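You operate a simulated robot arm through the tools that you are given. There is no shell and no other tool.

You are at the controls of a simulated robot arm. One attempt, no reset.

JOB
Press the teal cable plug onto short cable E520 in the lever press.
Fine: lay the cable in the press, set the plug on its end, then shut the guard before pulling the lever; put the lever up; plugs are in the PLUGS drawer, shut it again; leave the other cables and plugs. Where these are worked on the way, their far stop is far enough and under half their travel is too little: plugs drawer.

Only the result counts: the job must be done as asked and must still hold three seconds after the hand-in. Knocking over, shifting, dropping, spilling or breaking anything else fails it.

ROBOT AND FRAMES
A 7-joint arm with a fingered hand, fixed in place. Base frame: the origin is on the floor under the middle of its stand, x ahead of it, y to its left, z up; the work surface is at about z = 78. Readings come in cm, degrees, newtons and seconds.
It reaches about 133.3 cm from its shoulder. Its first joint turns from -69.0 to 172.0 degrees. Payload 5 kg.
Tool frame: the origin (TCP) lies between the finger pads and is the grasp point; the fingertips stand 3.2 cm ahead of it; z points along the fingers, y is the line along which they close. The gripper opens to 16 cm; its body begins 8.9 cm behind the TCP. The gripper is a hand of 3 fingers: y runs from the thumb to the fingers, the wrist lies at [0, 0, -25.2] in the tool frame, and closing takes about 1.5 s.
Orientation is told as [roll, pitch, yaw] about the base's x, y, z axes, in that order, counted from this pose: with the fingers straight down and closing along the base's y, the tool's x points along the base's -x, its y along +y and its z along -z.

CONTROLS
- The arm moves only by the tool play_rows. Its arguments are lists of equal length, an entry for each row: "delta_pos": the shift along the tool's x, y, z in cm, a list of three; "angular": the turn, a rotation vector about the tool's x, y, z in degrees, a list of three. In form: {"delta_pos": [[tx, ty, tz], ...], "angular": [[rx, ry, rz], ...]}. A call has 1 to 20 rows; each row is the pose to reach, as a shift and turn from the pose commanded when the call began, along the tool's axes at that moment. "claw" is the closure, from 0 (fully open) to 1 (shut), set as the call begins (left out, the last holds). Rows are played at 5 a second. More than 5 cm and 8.6 degrees between two rows, or a gripper value outside its range, and nothing of the call is played. Where a pose cannot be reached the arm comes as near as it can. A force on the tool above 60 N (or 10 N above the force at the start of the call, whichever is more), or a blocked arm, ends the call early, and 0.2 s more pass. Each finger travels about 10.8 cm/s and halts on what it meets, pressing with about 25 N; the grip force reading is that of the motor and also rises with nothing between the fingers. The clock runs only during rows and for 0.2 s after the last one: add rows that repeat a pose to give the fingers time. It gives the time, the measured TCP pose, the force on the tool (base axes), the opening and the grip force at its end, in the units of the frame above (readings bear some noise), with the torque about the TCP (base axes, N m) and any sound that the robot's microphone picked up.
- Cameras (640 x 400 px; columns grow to the right, rows downward): "scene" is fixed at [22.49, -49.18, 133.04]; the picture's right is [0.66, 0.75, 0.00], its down [0.71, -0.62, -0.33] and it looks along [-0.25, 0.22, -0.94] (base axes); focal length 214 px, centre (320, 200). "wrist" rides on the gripper at [6.5, -0.4, -11.6] in the tool frame; the picture's right is [0.06, 1.00, 0.00], its down [-0.87, 0.05, -0.49] and it looks along [-0.49, 0.03, 0.87] (tool axes); focal length 261 px, centre (320, 200).
- capture(camera): a new picture of that camera. It takes no simulated time.
- lift_body(by): slides the trunk up (or, below 0, down) by that many cm; the arm rides with it, the base frame stays. It gives what a move gives, with no picture.
- move_fingers(finger1, finger2, thumb_bend): sets how far each is bent, from 0 (flat) to 1 (curled in); at 0.3 the hand is open as for a grip, at 0.7 the pads meet at the TCP. One left out holds its place. A second passes; each finger stops where it meets its share of the squeeze, and holds until it gets a number again. A gripper value or a shape takes the hand back. It gives what a move gives, with no picture; readings hold the bend of each and the force on the fingers (four entries, about 0 where the hand has none), thumb and palm.
- set_grasp(shape): the hand has 3 fingers and takes this shape, open, in about a second: jaw (thumb against the fingers, like two jaws); tri (thumb and two fingers); tip (a fingertip pinch); poke (one finger out to press); point (the index stretched); flat (the hand flat); cup (the hand cupped); fist (a fist). The gripper value then closes the fingers along that shape, each until it touches; the sizes above hold for jaw. It gives what a move gives, with no picture.
- probe_pixels(camera, pixels): for up to 12 pixels [column, row] of the newest picture of that camera ("zoom" is the newest enlarged one), the place [x, y, z] in the base frame of the surface seen there, good to about 0.3 cm, but the place of the scene camera against the robot may be out by one fixed shift of up to 1.2 cm in any direction. It takes no simulated time.
- inspect(camera, box): a new picture of the part [left, top, right, bottom] of that camera's present view, enlarged. It takes no simulated time.
- hand_in(): hands the job in; it is judged then, once.

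Open the gripper and draw the arm clear of the work before you hand the job in, unless the task says otherwise.

The tools are called as a command line: name --argument value ..., lists and objects as JSON in quotes. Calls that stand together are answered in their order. play_rows: Moves the arm, as the interface text tells. Its arguments: {"type":"object","properties":{"delta_pos":{"type":"array","items":{"type":"array","items":{"type":"number"}}},"angular":{"type":"array","items":{"type":"array","items":{"type":"number"}}},"claw":{"type":"number"}},"required":["delta_pos","angular"]} The other tools are called the same way: lift_body (by) moves the trunk up or down; set_grasp (shape) gives the hand a shape; move_fingers (finger1, finger2, thumb_bend) moves the fingers one by one; capture (camera) takes a picture; probe_pixels (camera, pixels) gives the place of the surface under pixels of a picture; inspect (camera, box) takes an enlarged picture of a part of a camera's view; hand_in () hands the job in.

At the start:

```text
time: 0.0
tool_pos: [47.38, -64.4, 128.79]
orientation: [0.1, -0.3, 0.0]
force: [0.1, -0.3, -0.6]
wrist_torque: [0.01, 0.01, 0.03]
opening: 15.99
gripper_force: 0.1
shape: jaw
bend: [0.3, 0.3, 0.3]
finger forces: [0.1, 0.0, 0.0, 0.0, 0.1, 0.0]
trunk travel left (down, up): [-50.7, 43.3]
```

scene: 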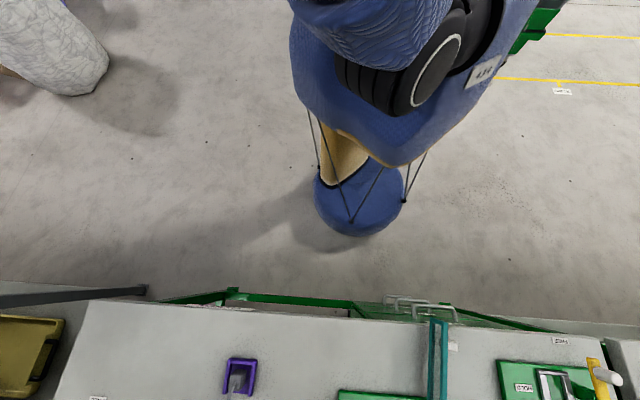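
wrist: 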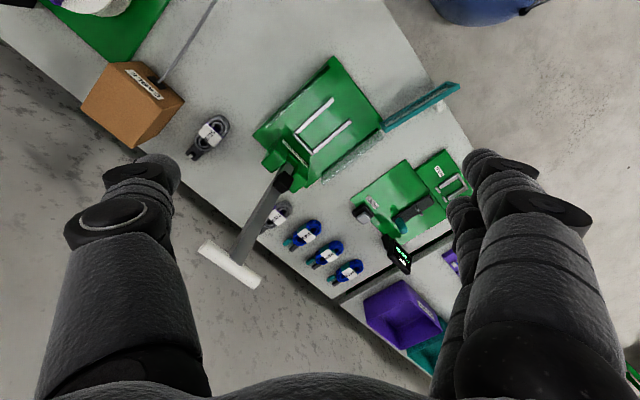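

The wrist view shows a bench with a lever press (green, around 300,130), several cables (blue coils near 300-350, 230-270), and a box. I'll enlarge parts of both views to read labels.

inspect --camera "wrist" --box '[180, 40, 500, 300]'

inspect --camera "scene" --box '[320, 280, 640, 400]'

inspect --camera "scene" --box '[0, 280, 320, 400]'

```text
1.54 times, centred on (340, 170) of wrist
```

zoom: 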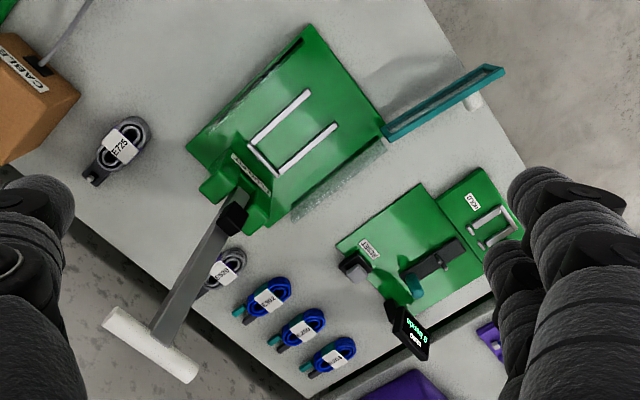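

```text
2.00 times, centred on (480, 340) of scene
```

zoom: 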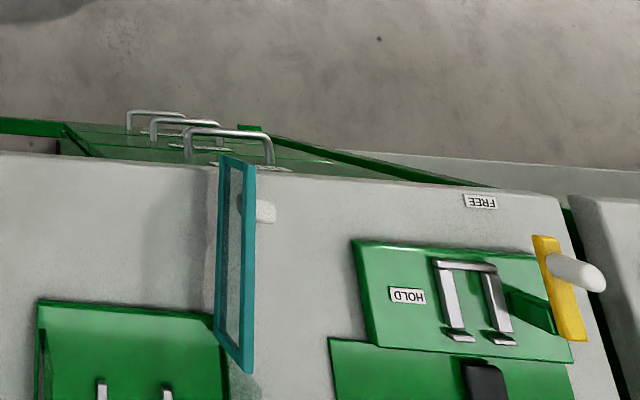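

```text
2.00 times, centred on (160, 340) of scene
```

zoom: 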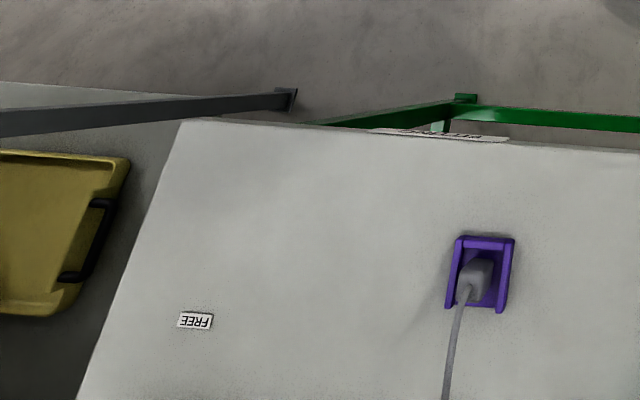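

I'll probe positions of the main items in the wrist picture to build a map.

capture --camera "wrist"

probe_pixels --camera "wrist" --pixels '[[300, 230], [325, 252], [347, 271], [278, 214], [210, 132], [130, 100], [318, 115], [230, 265], [245, 235], [285, 178], [420, 105], [400, 195]]'

probe_pixels --camera "wrist" --pixels '[[335, 60], [380, 125], [255, 130], [300, 185], [440, 165], [455, 188], [397, 250], [405, 315], [260, 60], [330, 290], [220, 200], [450, 90]]'

inspect --camera "wrist" --box '[240, 180, 400, 300]'

inspect --camera "wrist" --box '[220, 40, 400, 190]'

inspect --camera "wrist" --box '[340, 130, 500, 280]'

inspect --camera "wrist" --box '[0, 0, 260, 170]'

```text
taken
```

wrist: 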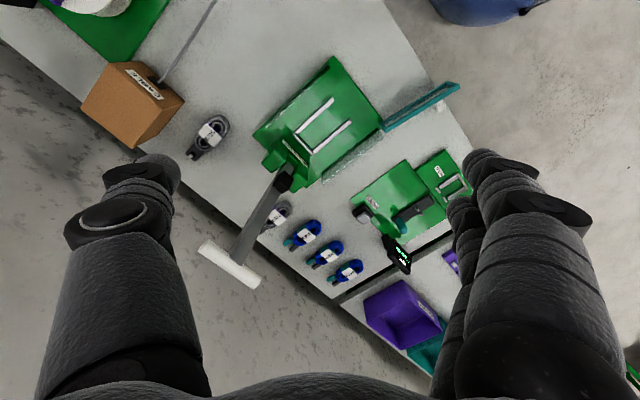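

```text
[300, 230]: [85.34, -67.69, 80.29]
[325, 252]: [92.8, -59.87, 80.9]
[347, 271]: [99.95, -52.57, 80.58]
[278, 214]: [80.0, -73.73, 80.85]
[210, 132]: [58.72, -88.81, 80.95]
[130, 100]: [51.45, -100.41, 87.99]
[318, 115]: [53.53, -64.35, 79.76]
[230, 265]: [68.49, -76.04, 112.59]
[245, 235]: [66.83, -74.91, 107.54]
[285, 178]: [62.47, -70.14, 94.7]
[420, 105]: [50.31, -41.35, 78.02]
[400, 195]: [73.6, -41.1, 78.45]
```

```text
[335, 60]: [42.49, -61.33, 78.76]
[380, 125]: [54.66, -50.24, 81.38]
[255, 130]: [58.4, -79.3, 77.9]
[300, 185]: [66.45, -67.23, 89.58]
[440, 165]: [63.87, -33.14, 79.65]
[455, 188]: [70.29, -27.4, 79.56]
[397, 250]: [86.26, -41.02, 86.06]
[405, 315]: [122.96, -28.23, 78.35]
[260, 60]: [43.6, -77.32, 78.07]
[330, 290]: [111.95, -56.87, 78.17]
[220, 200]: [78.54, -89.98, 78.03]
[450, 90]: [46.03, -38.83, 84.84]
```

```text
3.33 times, centred on (320, 240) of wrist
```

zoom: 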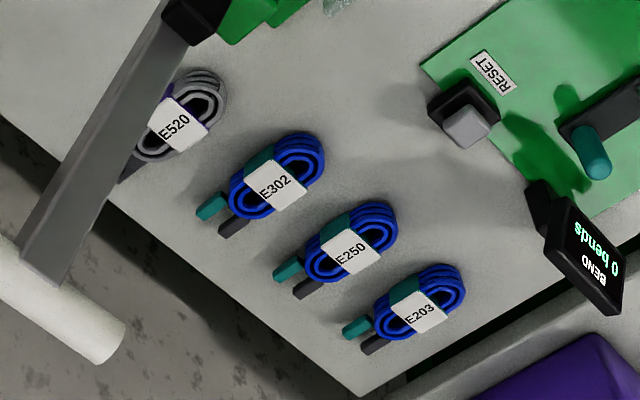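

```text
2.67 times, centred on (310, 115) of wrist
```

zoom: 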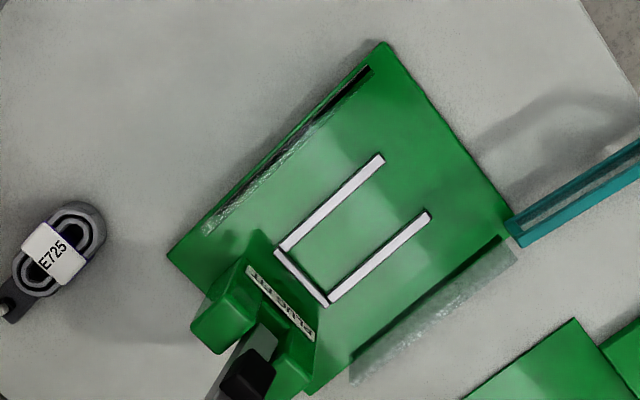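

```text
2.67 times, centred on (420, 205) of wrist
```

zoom: 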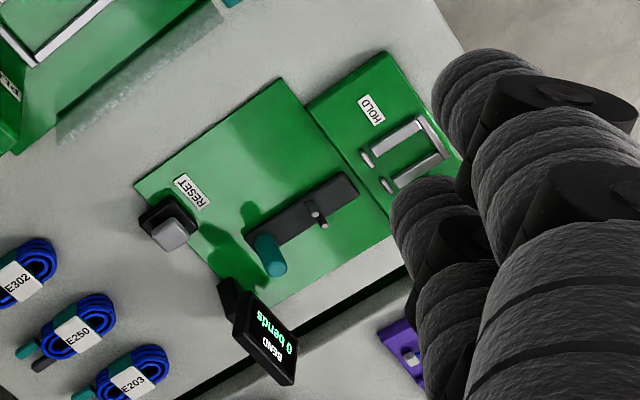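

```text
2.35 times, centred on (130, 85) of wrist
```

zoom: 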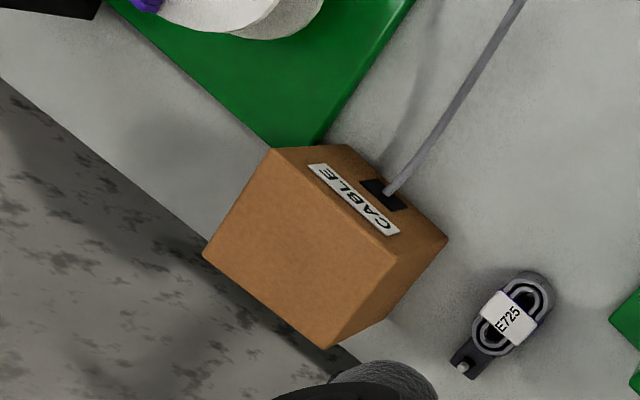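

I'll probe the scene for drawer handles, guard, and bench edges.

capture --camera "scene"

probe_pixels --camera "scene" --pixels '[[404, 297], [415, 301], [436, 306], [100, 303], [240, 313], [500, 330], [590, 340], [453, 346], [441, 322], [441, 395], [433, 360], [345, 392]]'

inspect --camera "scene" --box '[340, 280, 500, 380]'

```text
taken
```

scene: 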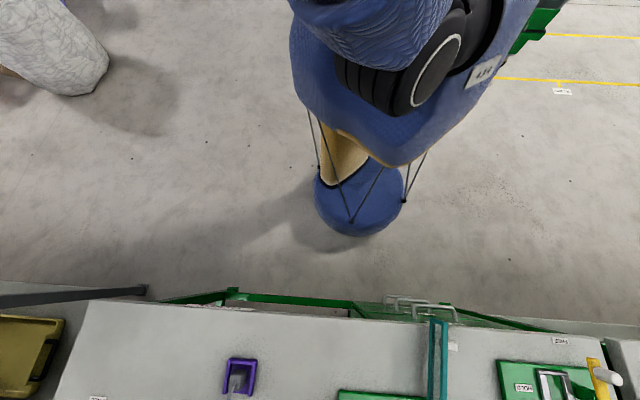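

```text
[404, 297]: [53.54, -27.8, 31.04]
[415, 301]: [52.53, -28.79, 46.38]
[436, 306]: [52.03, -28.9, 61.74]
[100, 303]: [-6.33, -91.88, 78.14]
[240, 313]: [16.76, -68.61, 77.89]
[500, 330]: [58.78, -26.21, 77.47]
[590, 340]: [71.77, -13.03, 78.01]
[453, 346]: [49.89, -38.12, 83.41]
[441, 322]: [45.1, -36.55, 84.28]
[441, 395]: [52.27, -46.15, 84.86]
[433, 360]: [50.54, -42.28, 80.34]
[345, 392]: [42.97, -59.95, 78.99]
```

```text
4.00 times, centred on (420, 330) of scene
```

zoom: 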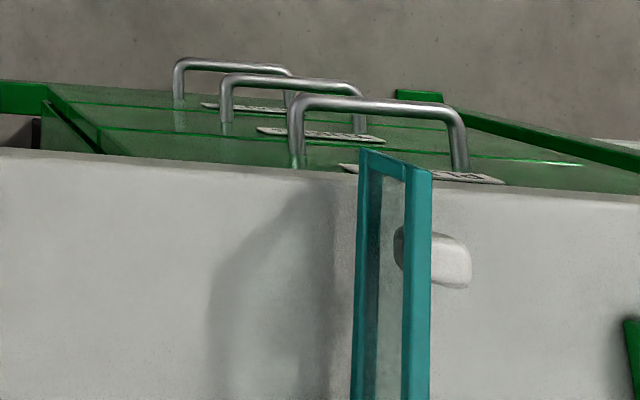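

The bench runs at 45° to the base axes (u=(x+y)/√2 along it, v=(x−y)/√2 going away). I'll turn the hand to align with the bench (yaw −45°) and shift back so the wrist camera sees the press and bench from the front.

play_rows --delta_pos '[[1.65, 3.3, 0.6], [3.3, 6.6, 1.2], [4.95, 9.9, 1.8], [6.6, 13.3, 2.5], [8.2, 16.6, 3.1], [9.9, 19.9, 3.8]]' --angular '[[0, 0, 7.5], [0, 0, 15], [0, 0, 22.5], [0, 0, 30], [0, 0, 37.5], [0, 0, 45]]'

capture --camera "wrist"

capture --camera "scene"

```text
time: 1.4
tool_pos: [37.38, -44.35, 124.85]
orientation: [0.2, -0.2, -45.0]
force: [-0.4, -0.5, -0.1]
wrist_torque: [-0.03, -0.02, -0.01]
opening: 15.98
gripper_force: 0.0
shape: jaw
bend: [0.3, 0.3, 0.3]
finger forces: [0.0, 0.1, 0.1, 0.0, 0.0, 0.0]
trunk travel left (down, up): [-50.7, 43.3]
```

```text
taken
```

wrist: 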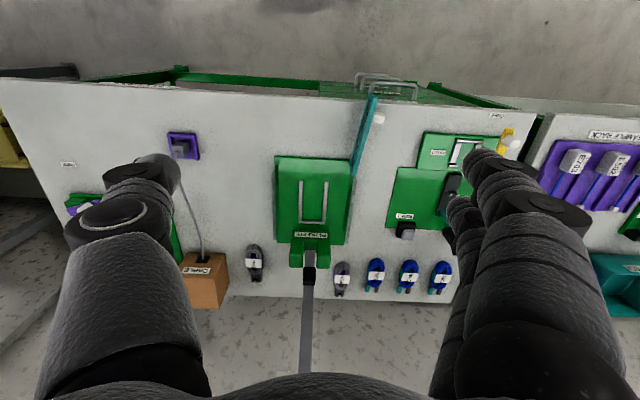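

```text
taken
```

scene: 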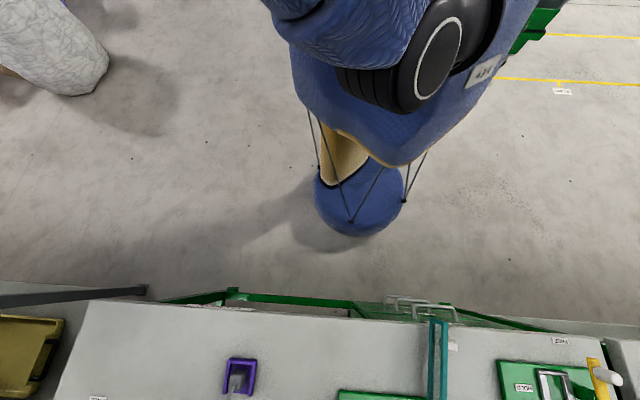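

The whole bench is visible now; press at (313,205), E520 at (342,275). I'll zoom in on the press and cables, and probe.

inspect --camera "wrist" --box '[250, 90, 400, 190]'

inspect --camera "wrist" --box '[260, 190, 380, 310]'

inspect --camera "wrist" --box '[320, 60, 440, 140]'

probe_pixels --camera "wrist" --pixels '[[342, 275], [345, 262], [338, 292], [300, 185], [325, 185], [312, 222], [312, 200], [278, 158], [350, 178], [277, 240], [345, 240], [310, 235]]'

probe_pixels --camera "wrist" --pixels '[[370, 98], [356, 172], [378, 118], [355, 150], [309, 258], [309, 275], [306, 310], [304, 360], [300, 250], [320, 250], [255, 265], [210, 260]]'

```text
4.00 times, centred on (325, 140) of wrist
```

zoom: 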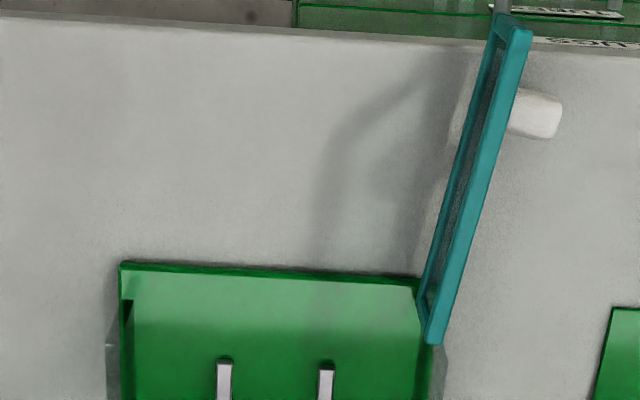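

```text
3.33 times, centred on (320, 250) of wrist
```

zoom: 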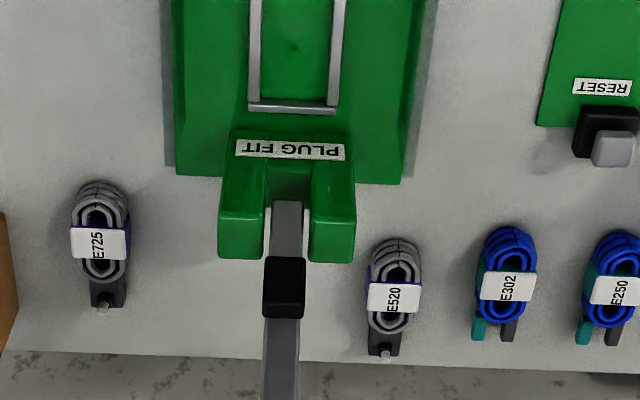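

```text
5.00 times, centred on (380, 100) of wrist
```

zoom: 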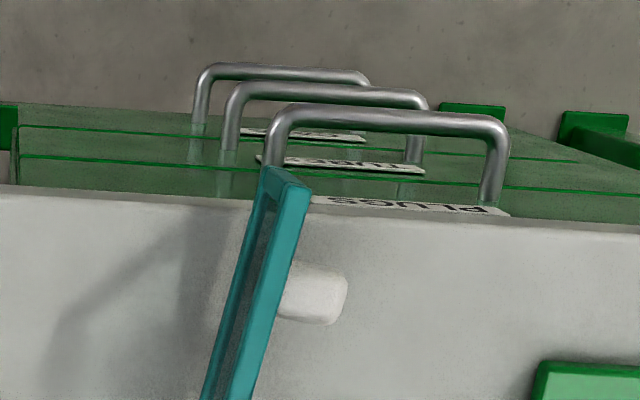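

```text
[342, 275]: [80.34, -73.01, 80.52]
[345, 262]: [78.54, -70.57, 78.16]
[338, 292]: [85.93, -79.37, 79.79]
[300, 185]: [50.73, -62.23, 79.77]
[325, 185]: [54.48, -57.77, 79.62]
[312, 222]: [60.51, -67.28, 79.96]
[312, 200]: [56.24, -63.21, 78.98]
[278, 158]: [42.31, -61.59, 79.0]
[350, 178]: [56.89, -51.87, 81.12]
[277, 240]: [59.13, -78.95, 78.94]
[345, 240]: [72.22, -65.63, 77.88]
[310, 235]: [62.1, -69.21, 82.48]
```

```text
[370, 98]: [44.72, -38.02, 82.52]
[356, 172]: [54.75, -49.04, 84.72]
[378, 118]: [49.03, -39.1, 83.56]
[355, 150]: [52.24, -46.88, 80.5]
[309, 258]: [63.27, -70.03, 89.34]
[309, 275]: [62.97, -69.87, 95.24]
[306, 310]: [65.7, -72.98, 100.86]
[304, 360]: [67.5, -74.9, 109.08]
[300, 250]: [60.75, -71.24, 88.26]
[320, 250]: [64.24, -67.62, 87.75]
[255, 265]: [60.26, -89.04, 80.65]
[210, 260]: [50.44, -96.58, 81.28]
```

The top drawer reads "PLUGS", E520's stub end points away (+v) at (338,292), and the nest between the white rails lies at u≈−5, v≈80–90. I'll go closer for a better look at the nest.

play_rows --delta_pos '[[-2.4, 0, 4.1], [-4.8, 0, 8.3], [-7.1, 0, 12.4], [-9.5, 0, 16.6], [-11.8, 0, 20.7], [-14.2, 0, 24.8]]' --angular '[[0, 0, 0], [0, 0, 0], [0, 0, 0], [0, 0, 0], [0, 0, 0], [0, 0, 0]]'

capture --camera "wrist"

inspect --camera "wrist" --box '[240, 130, 440, 300]'

```text
time: 2.8
tool_pos: [47.77, -54.73, 100.06]
orientation: [0.4, -0.2, -45.0]
force: [0.3, 0.9, -1.0]
wrist_torque: [0.02, 0.03, 0.0]
opening: 16.01
gripper_force: 0.1
shape: jaw
bend: [0.3, 0.3, 0.3]
finger forces: [0.0, 0.0, 0.1, 0.1, 0.0, 0.0]
trunk travel left (down, up): [-50.7, 43.3]
```

```text
taken
```

wrist: 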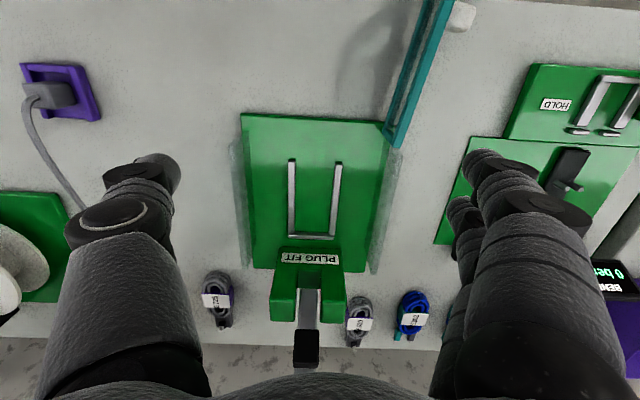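

```text
2.35 times, centred on (340, 215) of wrist
```

zoom: 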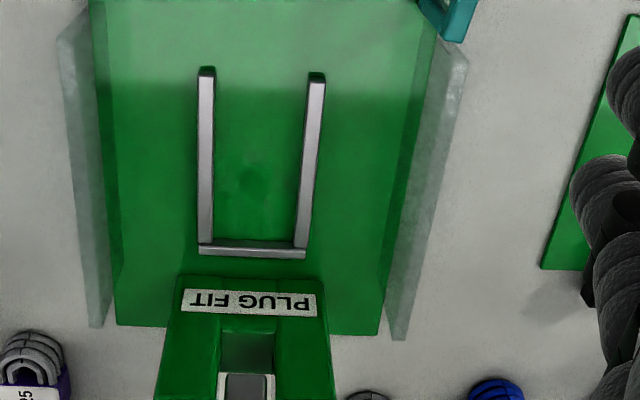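

I'll probe the nest's rails, back bar, side walls and press head.

probe_pixels --camera "wrist" --pixels '[[291, 162], [291, 230], [338, 166], [334, 230], [313, 236], [313, 200], [285, 250], [340, 250], [308, 258], [283, 300], [332, 300], [306, 280]]'

probe_pixels --camera "wrist" --pixels '[[306, 350], [360, 322], [359, 305], [356, 343], [361, 300], [346, 322], [372, 322], [412, 320], [406, 300], [425, 300], [399, 335], [412, 338]]'

inspect --camera "wrist" --box '[320, 280, 440, 360]'

inspect --camera "wrist" --box '[250, 240, 370, 320]'

```text
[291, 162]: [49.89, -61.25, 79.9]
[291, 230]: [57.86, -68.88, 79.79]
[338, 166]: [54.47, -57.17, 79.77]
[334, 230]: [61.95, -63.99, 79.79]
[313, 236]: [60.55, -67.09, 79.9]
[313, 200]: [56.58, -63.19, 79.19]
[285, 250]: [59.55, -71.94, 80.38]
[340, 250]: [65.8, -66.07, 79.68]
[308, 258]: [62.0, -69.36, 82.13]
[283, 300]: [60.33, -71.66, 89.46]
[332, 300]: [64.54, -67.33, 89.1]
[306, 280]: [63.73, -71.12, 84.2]
```

```text
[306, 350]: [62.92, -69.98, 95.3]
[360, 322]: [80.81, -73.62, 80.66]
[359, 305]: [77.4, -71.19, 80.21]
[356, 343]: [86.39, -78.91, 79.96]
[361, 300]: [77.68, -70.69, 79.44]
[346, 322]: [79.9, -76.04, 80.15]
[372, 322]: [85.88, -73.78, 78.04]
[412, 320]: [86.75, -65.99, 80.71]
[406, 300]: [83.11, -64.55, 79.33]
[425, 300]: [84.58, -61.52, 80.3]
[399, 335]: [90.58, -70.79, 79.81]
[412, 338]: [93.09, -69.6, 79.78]
```

```text
5.00 times, centred on (380, 320) of wrist
```

zoom: 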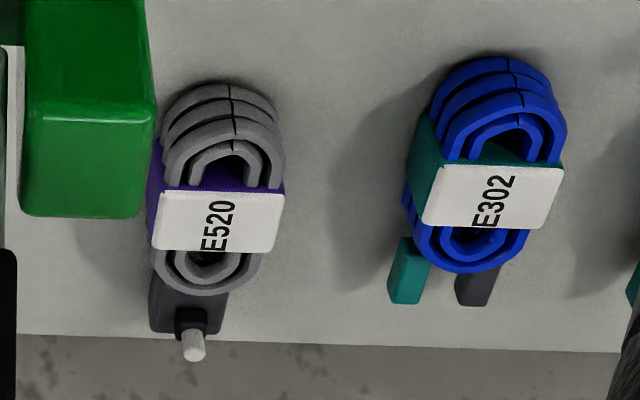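

```text
5.00 times, centred on (310, 280) of wrist
```

zoom: 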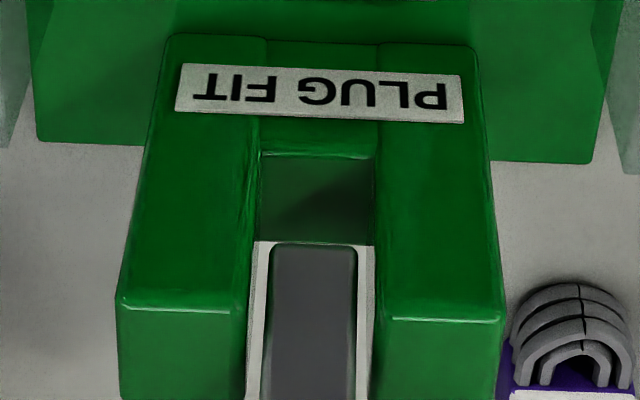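

I'll measure more: the E520 tray/stub, and the robot's torso in the scene (to judge how the arm approaches).

probe_pixels --camera "wrist" --pixels '[[355, 351], [349, 345], [362, 345], [355, 341], [350, 337], [362, 338], [347, 310], [372, 310], [359, 297], [373, 318], [346, 330], [365, 330]]'

capture --camera "scene"

probe_pixels --camera "scene" --pixels '[[330, 60], [430, 90], [360, 210], [480, 20], [370, 20], [345, 160], [400, 160], [50, 50], [20, 350], [240, 375], [600, 375], [610, 377]]'

```text
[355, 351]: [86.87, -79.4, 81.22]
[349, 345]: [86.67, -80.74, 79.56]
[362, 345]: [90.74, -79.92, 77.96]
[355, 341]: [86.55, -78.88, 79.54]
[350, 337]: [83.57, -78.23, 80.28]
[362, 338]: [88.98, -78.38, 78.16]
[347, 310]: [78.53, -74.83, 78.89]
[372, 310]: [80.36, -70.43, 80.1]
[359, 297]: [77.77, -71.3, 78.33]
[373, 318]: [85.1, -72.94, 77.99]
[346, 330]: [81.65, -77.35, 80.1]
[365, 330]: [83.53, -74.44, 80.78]
```

```text
taken
```

scene: 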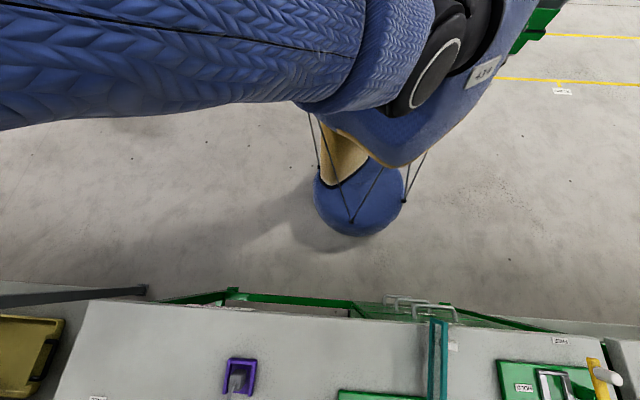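

```text
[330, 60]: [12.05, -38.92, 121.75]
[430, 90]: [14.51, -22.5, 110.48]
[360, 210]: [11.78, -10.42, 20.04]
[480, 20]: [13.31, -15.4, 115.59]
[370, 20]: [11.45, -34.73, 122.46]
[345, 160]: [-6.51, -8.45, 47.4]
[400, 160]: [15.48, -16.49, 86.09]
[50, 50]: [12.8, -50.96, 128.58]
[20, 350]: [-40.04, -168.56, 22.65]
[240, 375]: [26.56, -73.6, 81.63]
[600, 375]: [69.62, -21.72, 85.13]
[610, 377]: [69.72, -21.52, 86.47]
```

The robot's arm comes from its right side (elbow toward −u). I'll back up to a safe height and test turning the hand the other way round (yaw toward +135°), which puts the camera on top when reaching forward.

play_rows --delta_pos '[[3, 0, -4], [6, 0, -8], [9, 0, -12], [12, 0, -16], [14, 0, -20], [14, 0, -24.5]]' --angular '[[0, 0, 0], [0, 0, 0], [0, 0, 0], [0, 0, 0], [0, 0, 0], [0, 0, 0]]'

play_rows --delta_pos '[[0, 0, 0], [0, 0, 0], [0, 0, 0], [0, 0, 0], [0, 0, 0], [0, 0, 0], [0, 0, 0], [0, 0, 0], [0, 0, 0], [0, 0, 0], [0, 0, 0], [0, 0, 0]]' --angular '[[0, 0, -7.5], [0, 0, -15], [0, 0, -22.5], [0, 0, -30], [0, 0, -37.5], [0, 0, -45], [0, 0, -52.5], [0, 0, -60], [0, 0, -67.5], [0, 0, -75], [0, 0, -82.5], [0, 0, -90]]'

capture --camera "wrist"

capture --camera "scene"

```text
time: 4.2
tool_pos: [37.62, -44.39, 124.7]
orientation: [0.2, -0.3, -45.0]
force: [-1.2, 0.6, 0.3]
wrist_torque: [-0.04, -0.02, 0.01]
opening: 16.01
gripper_force: 0.1
shape: jaw
bend: [0.3, 0.3, 0.3]
finger forces: [0.0, 0.1, 0.1, 0.1, 0.0, 0.0]
trunk travel left (down, up): [-50.7, 43.3]
```

```text
time: 6.8
tool_pos: [37.76, -44.66, 124.55]
orientation: [-0.2, -0.2, 45.0]
force: [0.9, -0.5, -0.2]
wrist_torque: [-0.01, -0.03, 0.01]
opening: 16.01
gripper_force: 0.0
shape: jaw
bend: [0.3, 0.3, 0.3]
finger forces: [0.0, 0.0, 0.1, 0.1, 0.0, 0.1]
trunk travel left (down, up): [-50.7, 43.3]
```

```text
taken
```

wrist: 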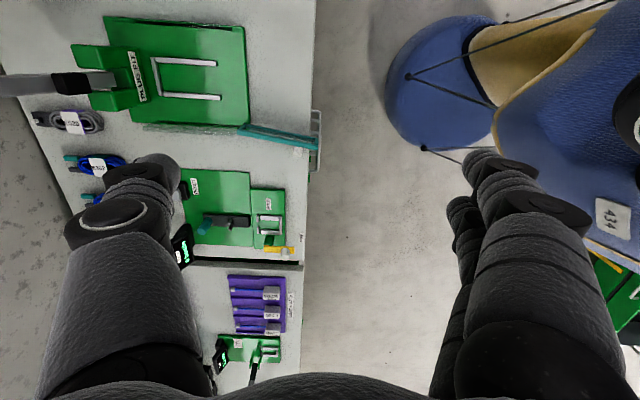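

```text
taken
```

scene: 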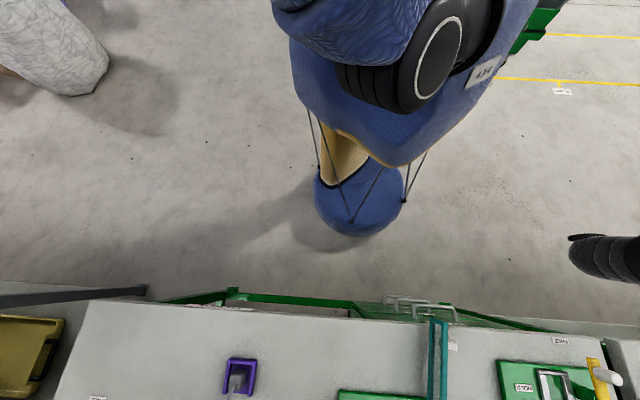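

Yaw 45° is reachable. There's a sample rack at (255,300) in the wrist view; I'll zoom at it and at the press from this side.

inspect --camera "wrist" --box '[200, 260, 320, 380]'

inspect --camera "wrist" --box '[20, 0, 340, 160]'

inspect --camera "wrist" --box '[160, 140, 320, 260]'

```text
3.33 times, centred on (260, 320) of wrist
```

zoom: 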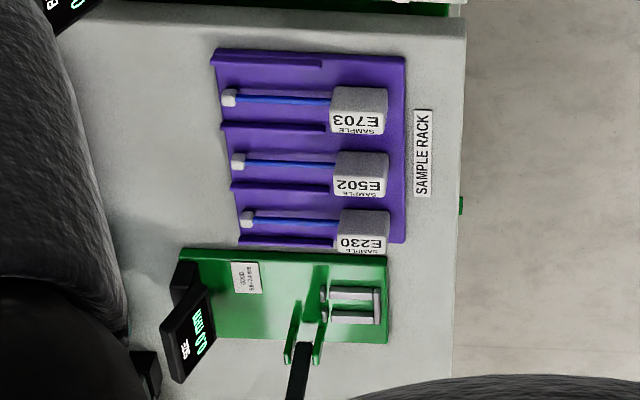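

```text
2.00 times, centred on (180, 80) of wrist
```

zoom: 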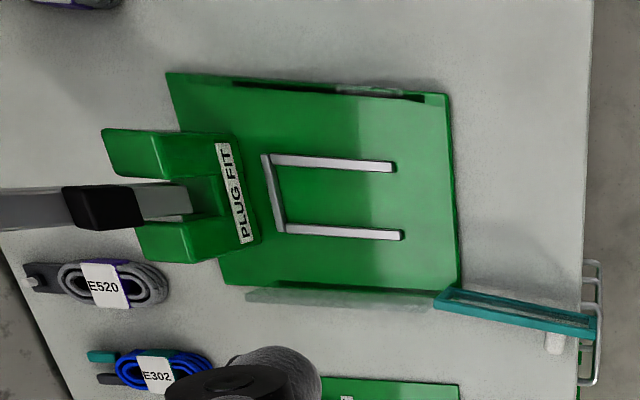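

```text
3.33 times, centred on (240, 200) of wrist
```

zoom: 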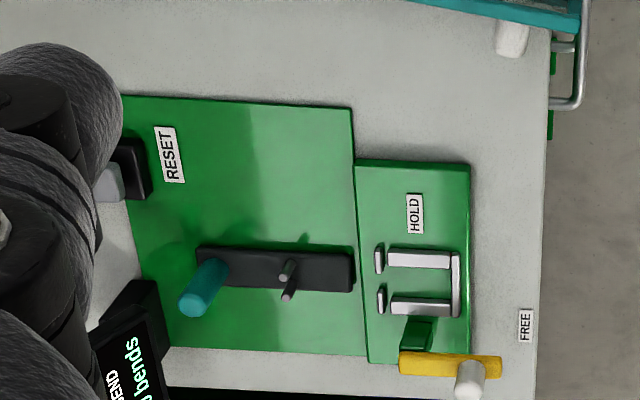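

I'll continue the turn to yaw 135° to test reachability, and look again.

play_rows --delta_pos '[[0, 0, 0], [0, 0, 0], [0, 0, 0], [0, 0, 0], [0, 0, 0], [0, 0, 0], [0, 0, 0], [0, 0, 0], [0, 0, 0], [0, 0, 0], [0, 0, 0], [0, 0, 0]]' --angular '[[0, 0, -7.5], [0, 0, -15], [0, 0, -22.5], [0, 0, -30], [0, 0, -37.5], [0, 0, -45], [0, 0, -52.5], [0, 0, -60], [0, 0, -67.5], [0, 0, -75], [0, 0, -82.5], [0, 0, -90]]'

capture --camera "wrist"

capture --camera "scene"

```text
time: 9.4
tool_pos: [37.79, -44.68, 124.68]
orientation: [-0.3, 0.2, 135.0]
force: [-0.7, 0.6, -0.1]
wrist_torque: [0.0, 0.02, 0.03]
opening: 16.02
gripper_force: 0.1
shape: jaw
bend: [0.3, 0.3, 0.3]
finger forces: [0.0, 0.0, 0.0, 0.0, 0.1, 0.0]
trunk travel left (down, up): [-50.7, 43.3]
```

```text
taken
```

wrist: 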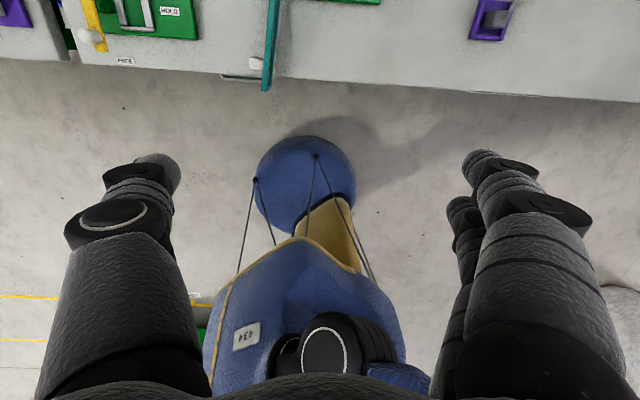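

```text
taken
```

scene: 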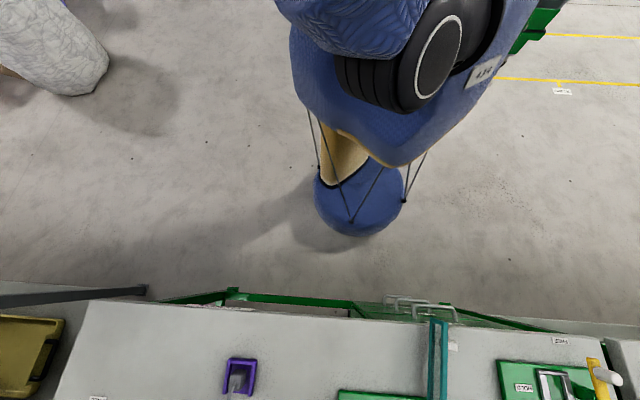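

Yaw 135° works too. I'll probe the robot's own torso and the drawer handle region in this view for clearance planning.

probe_pixels --camera "wrist" --pixels '[[210, 345], [245, 260], [300, 245], [360, 275], [400, 330], [305, 180], [245, 340], [330, 215], [265, 88], [255, 64], [240, 78], [330, 340]]'

inspect --camera "wrist" --box '[180, 40, 340, 140]'

```text
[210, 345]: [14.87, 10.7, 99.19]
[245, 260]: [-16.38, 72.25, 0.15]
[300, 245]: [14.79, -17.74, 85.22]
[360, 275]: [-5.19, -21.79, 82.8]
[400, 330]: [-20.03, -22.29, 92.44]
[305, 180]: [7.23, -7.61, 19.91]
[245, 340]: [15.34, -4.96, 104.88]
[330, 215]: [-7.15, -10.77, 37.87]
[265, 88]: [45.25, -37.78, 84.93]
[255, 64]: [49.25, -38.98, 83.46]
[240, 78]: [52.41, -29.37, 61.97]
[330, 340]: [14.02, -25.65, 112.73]
```

```text
4.00 times, centred on (260, 90) of wrist
```

zoom: 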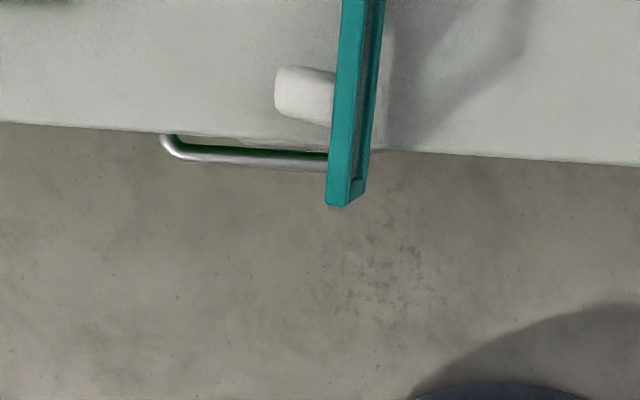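

Drawer handle bar is at about (52.4,−29.4,62.0), u≈16.3, v≈57.8. I'll raise the trunk for a better arm posture near the drawer, and turn the hand back to yaw 45° so the fingers close across the horizontal bar.

lift_body --by 25

play_rows --delta_pos '[[0, 0, 0], [0, 0, 0], [0, 0, 0], [0, 0, 0], [0, 0, 0], [0, 0, 0], [0, 0, 0], [0, 0, 0], [0, 0, 0], [0, 0, 0], [0, 0, 0], [0, 0, 0]]' --angular '[[0, 0, 7.5], [0, 0, 15], [0, 0, 22.5], [0, 0, 30], [0, 0, 37.5], [0, 0, 45], [0, 0, 52.5], [0, 0, 60], [0, 0, 67.5], [0, 0, 75], [0, 0, 82.5], [0, 0, 90]]'

```text
time: 12.0
tool_pos: [37.59, -44.54, 149.57]
orientation: [-0.2, 0.2, 135.0]
force: [-0.5, 0.7, -0.5]
wrist_torque: [0.0, -0.02, 0.01]
opening: 16.01
gripper_force: 0.2
shape: jaw
bend: [0.3, 0.3, 0.3]
finger forces: [0.0, 0.1, 0.0, 0.0, 0.1, 0.1]
trunk travel left (down, up): [-75.7, 18.3]
```

```text
time: 14.6
tool_pos: [37.7, -44.57, 149.6]
orientation: [-0.2, -0.2, 45.0]
force: [-0.1, 0.7, 0.1]
wrist_torque: [-0.01, 0.01, 0.0]
opening: 16.0
gripper_force: 0.0
shape: jaw
bend: [0.3, 0.3, 0.3]
finger forces: [0.0, 0.0, 0.0, 0.0, 0.0, 0.0]
trunk travel left (down, up): [-75.7, 18.3]
```

Now I'll move to a spot in front of the drawer, high, with the hand still pointing down.

play_rows --delta_pos '[[-2.1, 1.6, 3.5], [-4.2, 3.2, 6.9], [-6.4, 4.9, 10.4], [-8.5, 6.5, 13.8], [-10.6, 8.1, 17.3], [-12.7, 9.7, 20.8], [-14.8, 11.3, 24.2], [-17, 13, 27.7], [-19.1, 14.6, 31.1], [-21.2, 16.2, 34.6]]' --angular '[[0, 0, 0], [0, 0, 0], [0, 0, 0], [0, 0, 0], [0, 0, 0], [0, 0, 0], [0, 0, 0], [0, 0, 0], [0, 0, 0], [0, 0, 0]]'

capture --camera "scene"

capture --camera "wrist"

```text
time: 16.8
tool_pos: [47.58, -18.42, 118.03]
orientation: [-0.1, -0.2, 44.9]
force: [0.2, -1.1, 0.4]
wrist_torque: [0.02, 0.07, 0.0]
opening: 15.99
gripper_force: 0.0
shape: jaw
bend: [0.3, 0.3, 0.3]
finger forces: [0.0, 0.0, 0.0, 0.0, 0.1, 0.1]
out of reach, approached as far as the arm can: row 5, 6, 7, 8, 9, 10
trunk travel left (down, up): [-75.7, 18.3]
```

```text
taken
```

scene: 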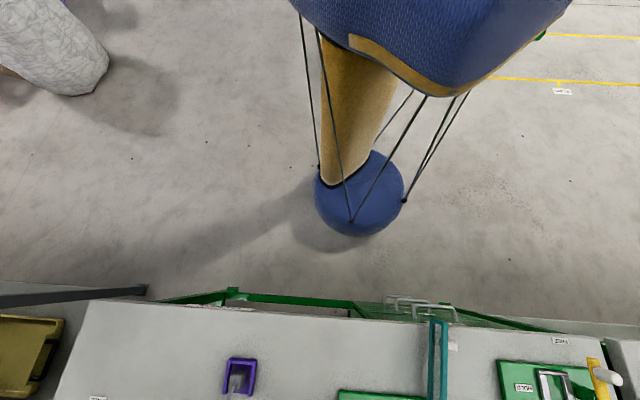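

```text
taken
```

wrist: 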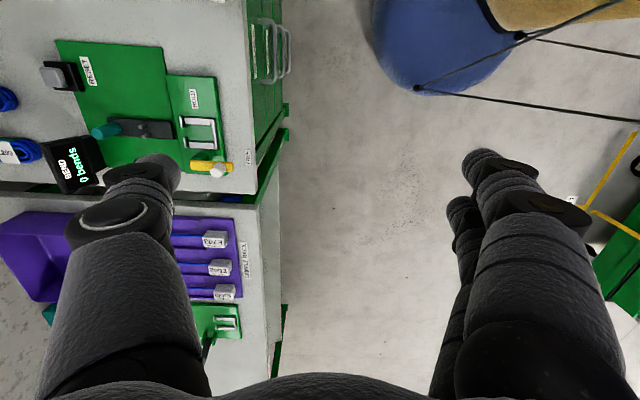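

The arm was too close to its shoulder up there; going lower helps. I'll move down 20 cm and see where the pose lands.

play_rows --delta_pos '[[0, 0, 4], [0, 0, 8], [0, 0, 12], [0, 0, 16], [0, 0, 20]]' --angular '[[0, 0, 0], [0, 0, 0], [0, 0, 0], [0, 0, 0], [0, 0, 0]]'

capture --camera "scene"

```text
time: 18.0
tool_pos: [47.93, -18.38, 98.27]
orientation: [-0.1, -0.2, 45.1]
force: [1.1, 0.3, -0.7]
wrist_torque: [0.0, 0.01, 0.0]
opening: 15.97
gripper_force: 0.1
shape: jaw
bend: [0.3, 0.3, 0.3]
finger forces: [0.0, 0.1, 0.1, 0.0, 0.0, 0.1]
out of reach, approached as far as the arm can: row 1
trunk travel left (down, up): [-75.7, 18.3]
```

```text
taken
```

scene: 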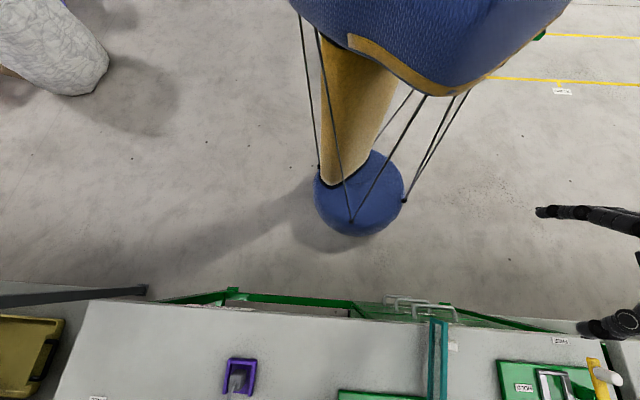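

The scene shows the hand at right ((560,212) fingers, (615,325) thumb). I'll go down while tilting the fingers toward the drawer front (30° below horizontal).

play_rows --delta_pos '[[0.5, 0.1, 2.9], [1, 0.2, 5.8], [1.5, 0.3, 8.8], [2, 0.4, 11.7], [2.6, 0.5, 14.6], [3.1, 0.6, 17.5], [3.6, 0.7, 20.5], [4.1, 0.8, 23.4], [4.6, 0.9, 26.3]]' --angular '[[6.67, 0, 0], [13.3, 0, 0], [20, 0, 0], [26.7, 0, 0], [33.3, 0, 0], [40, 0, 0], [46.7, 0, 0], [53.3, 0, 0], [60, 0, 0]]'

capture --camera "scene"

capture --camera "wrist"

```text
time: 20.0
tool_pos: [60.96, -48.69, 96.98]
orientation: [-53.5, -1.8, 47.4]
force: [0.2, -0.3, -0.1]
wrist_torque: [0.0, 0.0, -0.01]
opening: 16.01
gripper_force: 0.1
shape: jaw
bend: [0.3, 0.3, 0.3]
finger forces: [0.1, 0.0, 0.0, 0.0, 0.0, 0.1]
out of reach, approached as far as the arm can: row 1, 2, 3, 4, 5, 6, 7, 8, 9
trunk travel left (down, up): [-75.7, 18.3]
```

```text
taken
```

scene: 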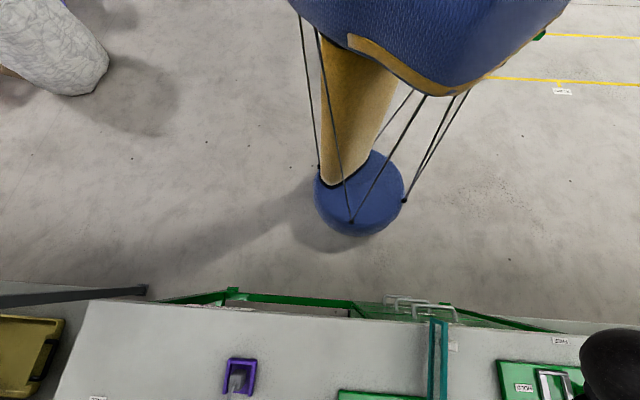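

```text
taken
```

wrist: 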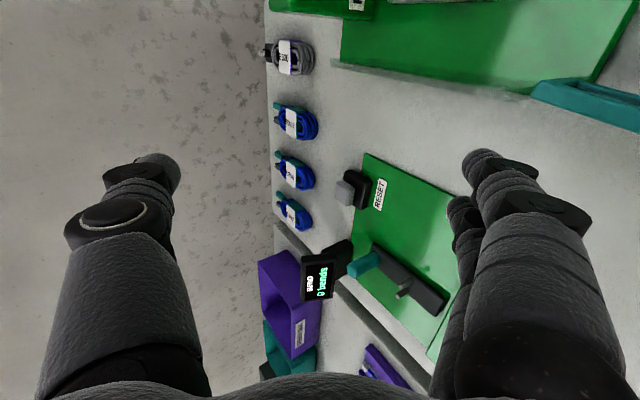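

The tilt wasn't reachable there, so the hand slid over the bench (now at (61,−48.7,97)). I'll un-tilt in place first, then approach the drawer low before tilting.

play_rows --delta_pos '[[0, 0, -1], [0, 0, -2], [0, 0, -3], [0, 0, -3], [0, 0, -3], [0, 0, -3], [0, 0, -3]]' --angular '[[-7.6, 0, 0], [-15.3, 0, 0], [-22.9, 0, 0], [-30.6, 0, 0], [-38.2, 0, 0], [-45.9, 0, 0], [-53.5, 0, 0]]'

capture --camera "wrist"

```text
time: 21.6
tool_pos: [59.54, -46.88, 98.22]
orientation: [0.2, -1.8, 47.3]
force: [1.1, 1.0, -0.4]
wrist_torque: [0.01, -0.02, 0.0]
opening: 15.99
gripper_force: 0.1
shape: jaw
bend: [0.3, 0.3, 0.3]
finger forces: [0.0, 0.0, 0.1, 0.0, 0.0, 0.0]
trunk travel left (down, up): [-75.7, 18.3]
```

```text
taken
```

wrist: 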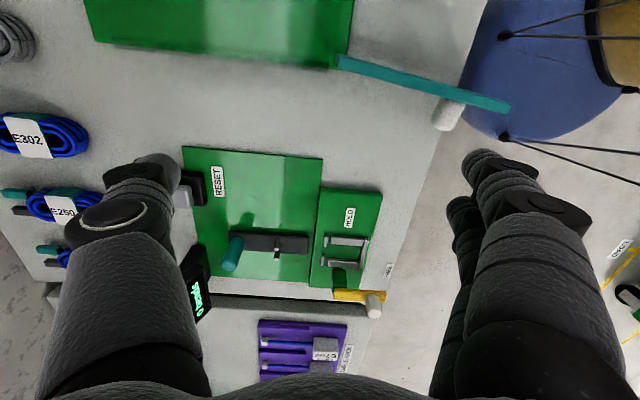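

I'll raise the trunk the rest of the way so the drawer is comfortably below the shoulder, then come to the drawer front from above.

lift_body --by 17

```text
time: 23.5
tool_pos: [59.47, -46.87, 115.25]
orientation: [0.0, -1.8, 47.3]
force: [-0.2, -0.4, -0.5]
wrist_torque: [0.0, -0.02, -0.01]
opening: 16.0
gripper_force: 0.2
shape: jaw
bend: [0.3, 0.3, 0.3]
finger forces: [0.1, 0.1, 0.1, 0.0, 0.0, 0.0]
trunk travel left (down, up): [-92.7, 1.3]
```

play_rows --delta_pos '[[-0.9, 3.4, 2.2], [-1.8, 6.9, 4.5], [-2.8, 10.3, 6.7], [-3.7, 13.7, 9], [-4.6, 17.2, 11.2], [-5.5, 20.6, 13.5], [-6.5, 24, 15.7], [-7.4, 27.5, 18], [-8.3, 30.9, 20.2]]' --angular '[[0, 0.2, 0.3], [0, 0.4, 0.5], [0, 0.6, 0.8], [0, 0.8, 1], [0, 1, 1.3], [0, 1.2, 1.5], [0, 1.4, 1.8], [0, 1.6, 2], [0, 1.8, 2.3]]'

capture --camera "scene"

```text
time: 25.5
tool_pos: [44.72, -25.48, 102.91]
orientation: [0.1, 0.1, 45.1]
force: [0.6, 0.0, -0.3]
wrist_torque: [-0.03, 0.02, 0.01]
opening: 16.0
gripper_force: 0.0
shape: jaw
bend: [0.3, 0.3, 0.3]
finger forces: [0.0, 0.1, 0.0, 0.0, 0.1, 0.1]
out of reach, approached as far as the arm can: row 7, 8, 9
trunk travel left (down, up): [-92.7, 1.3]
```

```text
taken
```

scene: 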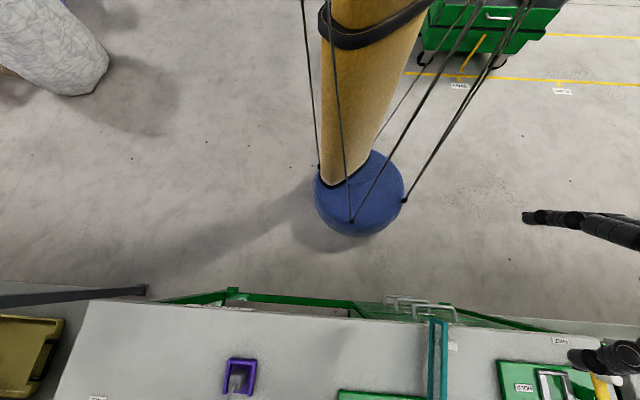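

I'll go straight down from here, then move in.

play_rows --delta_pos '[[0, 0, 4], [0, 0, 8], [0, 0, 12], [0, 0.5, 16]]' --angular '[[0, 0, 0], [0, 0, 0], [0, 0, 0], [0, 0, 0]]'

capture --camera "scene"

```text
time: 26.5
tool_pos: [45.65, -30.5, 98.88]
orientation: [0.1, 0.0, 45.2]
force: [0.2, 0.4, 0.7]
wrist_torque: [0.0, 0.01, -0.04]
opening: 16.0
gripper_force: 0.1
shape: jaw
bend: [0.3, 0.3, 0.3]
finger forces: [0.0, 0.0, 0.0, 0.1, 0.0, 0.0]
out of reach, approached as far as the arm can: row 1, 2, 3, 4
trunk travel left (down, up): [-92.7, 1.3]
```

```text
taken
```

scene: 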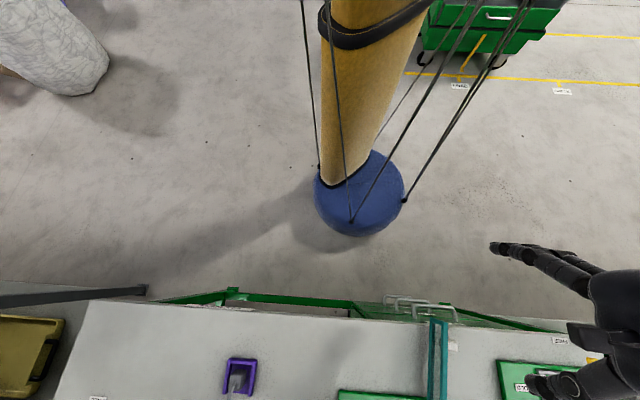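

The arm doesn't like this posture. I'll measure the handle's stand-off from the drawer face in the scene picture before choosing a better approach direction.

inspect --camera "scene" --box '[370, 285, 490, 345]'

probe_pixels --camera "zoom" --pixels '[[230, 130], [290, 115], [340, 120], [400, 125], [445, 135], [220, 180], [450, 185], [300, 170], [380, 190], [340, 165], [500, 180], [560, 210]]'

```text
5.33 times, centred on (430, 315) of scene
```

zoom: 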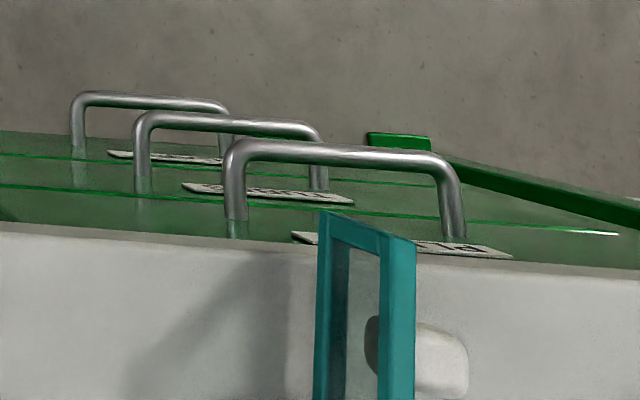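

```text
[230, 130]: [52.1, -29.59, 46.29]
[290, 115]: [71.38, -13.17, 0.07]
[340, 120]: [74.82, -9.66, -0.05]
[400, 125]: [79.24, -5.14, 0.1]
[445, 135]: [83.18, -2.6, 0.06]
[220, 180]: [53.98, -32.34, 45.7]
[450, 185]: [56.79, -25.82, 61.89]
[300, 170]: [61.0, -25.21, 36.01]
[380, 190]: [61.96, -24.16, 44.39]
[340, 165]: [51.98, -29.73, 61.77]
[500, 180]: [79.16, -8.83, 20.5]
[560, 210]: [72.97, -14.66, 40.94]
```

Bar centre is at v≈57.7, drawer face v≈60.9, bar ~1.2 cm thick. I'll zoom on the hand in the scene to gauge finger thickness.

inspect --camera "scene" --box '[480, 220, 640, 400]'

probe_pixels --camera "scene" --pixels '[[500, 246], [520, 248], [545, 262], [575, 285], [610, 290], [540, 385], [565, 388], [600, 375], [585, 335], [620, 330], [560, 251], [575, 255]]'

```text
2.22 times, centred on (560, 310) of scene
```

zoom: 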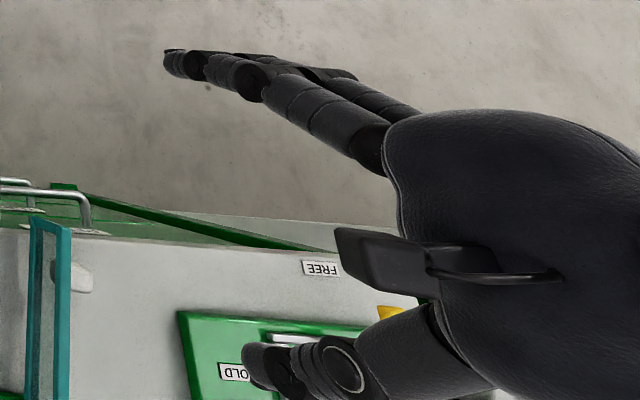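

```text
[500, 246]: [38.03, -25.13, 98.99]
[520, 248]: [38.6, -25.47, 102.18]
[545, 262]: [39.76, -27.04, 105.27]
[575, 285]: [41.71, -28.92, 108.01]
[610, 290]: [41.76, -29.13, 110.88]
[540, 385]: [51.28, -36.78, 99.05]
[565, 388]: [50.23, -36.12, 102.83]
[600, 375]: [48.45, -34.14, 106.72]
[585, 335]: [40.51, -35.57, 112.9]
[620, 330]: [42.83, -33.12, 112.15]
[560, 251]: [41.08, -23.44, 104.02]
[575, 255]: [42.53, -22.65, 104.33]
```

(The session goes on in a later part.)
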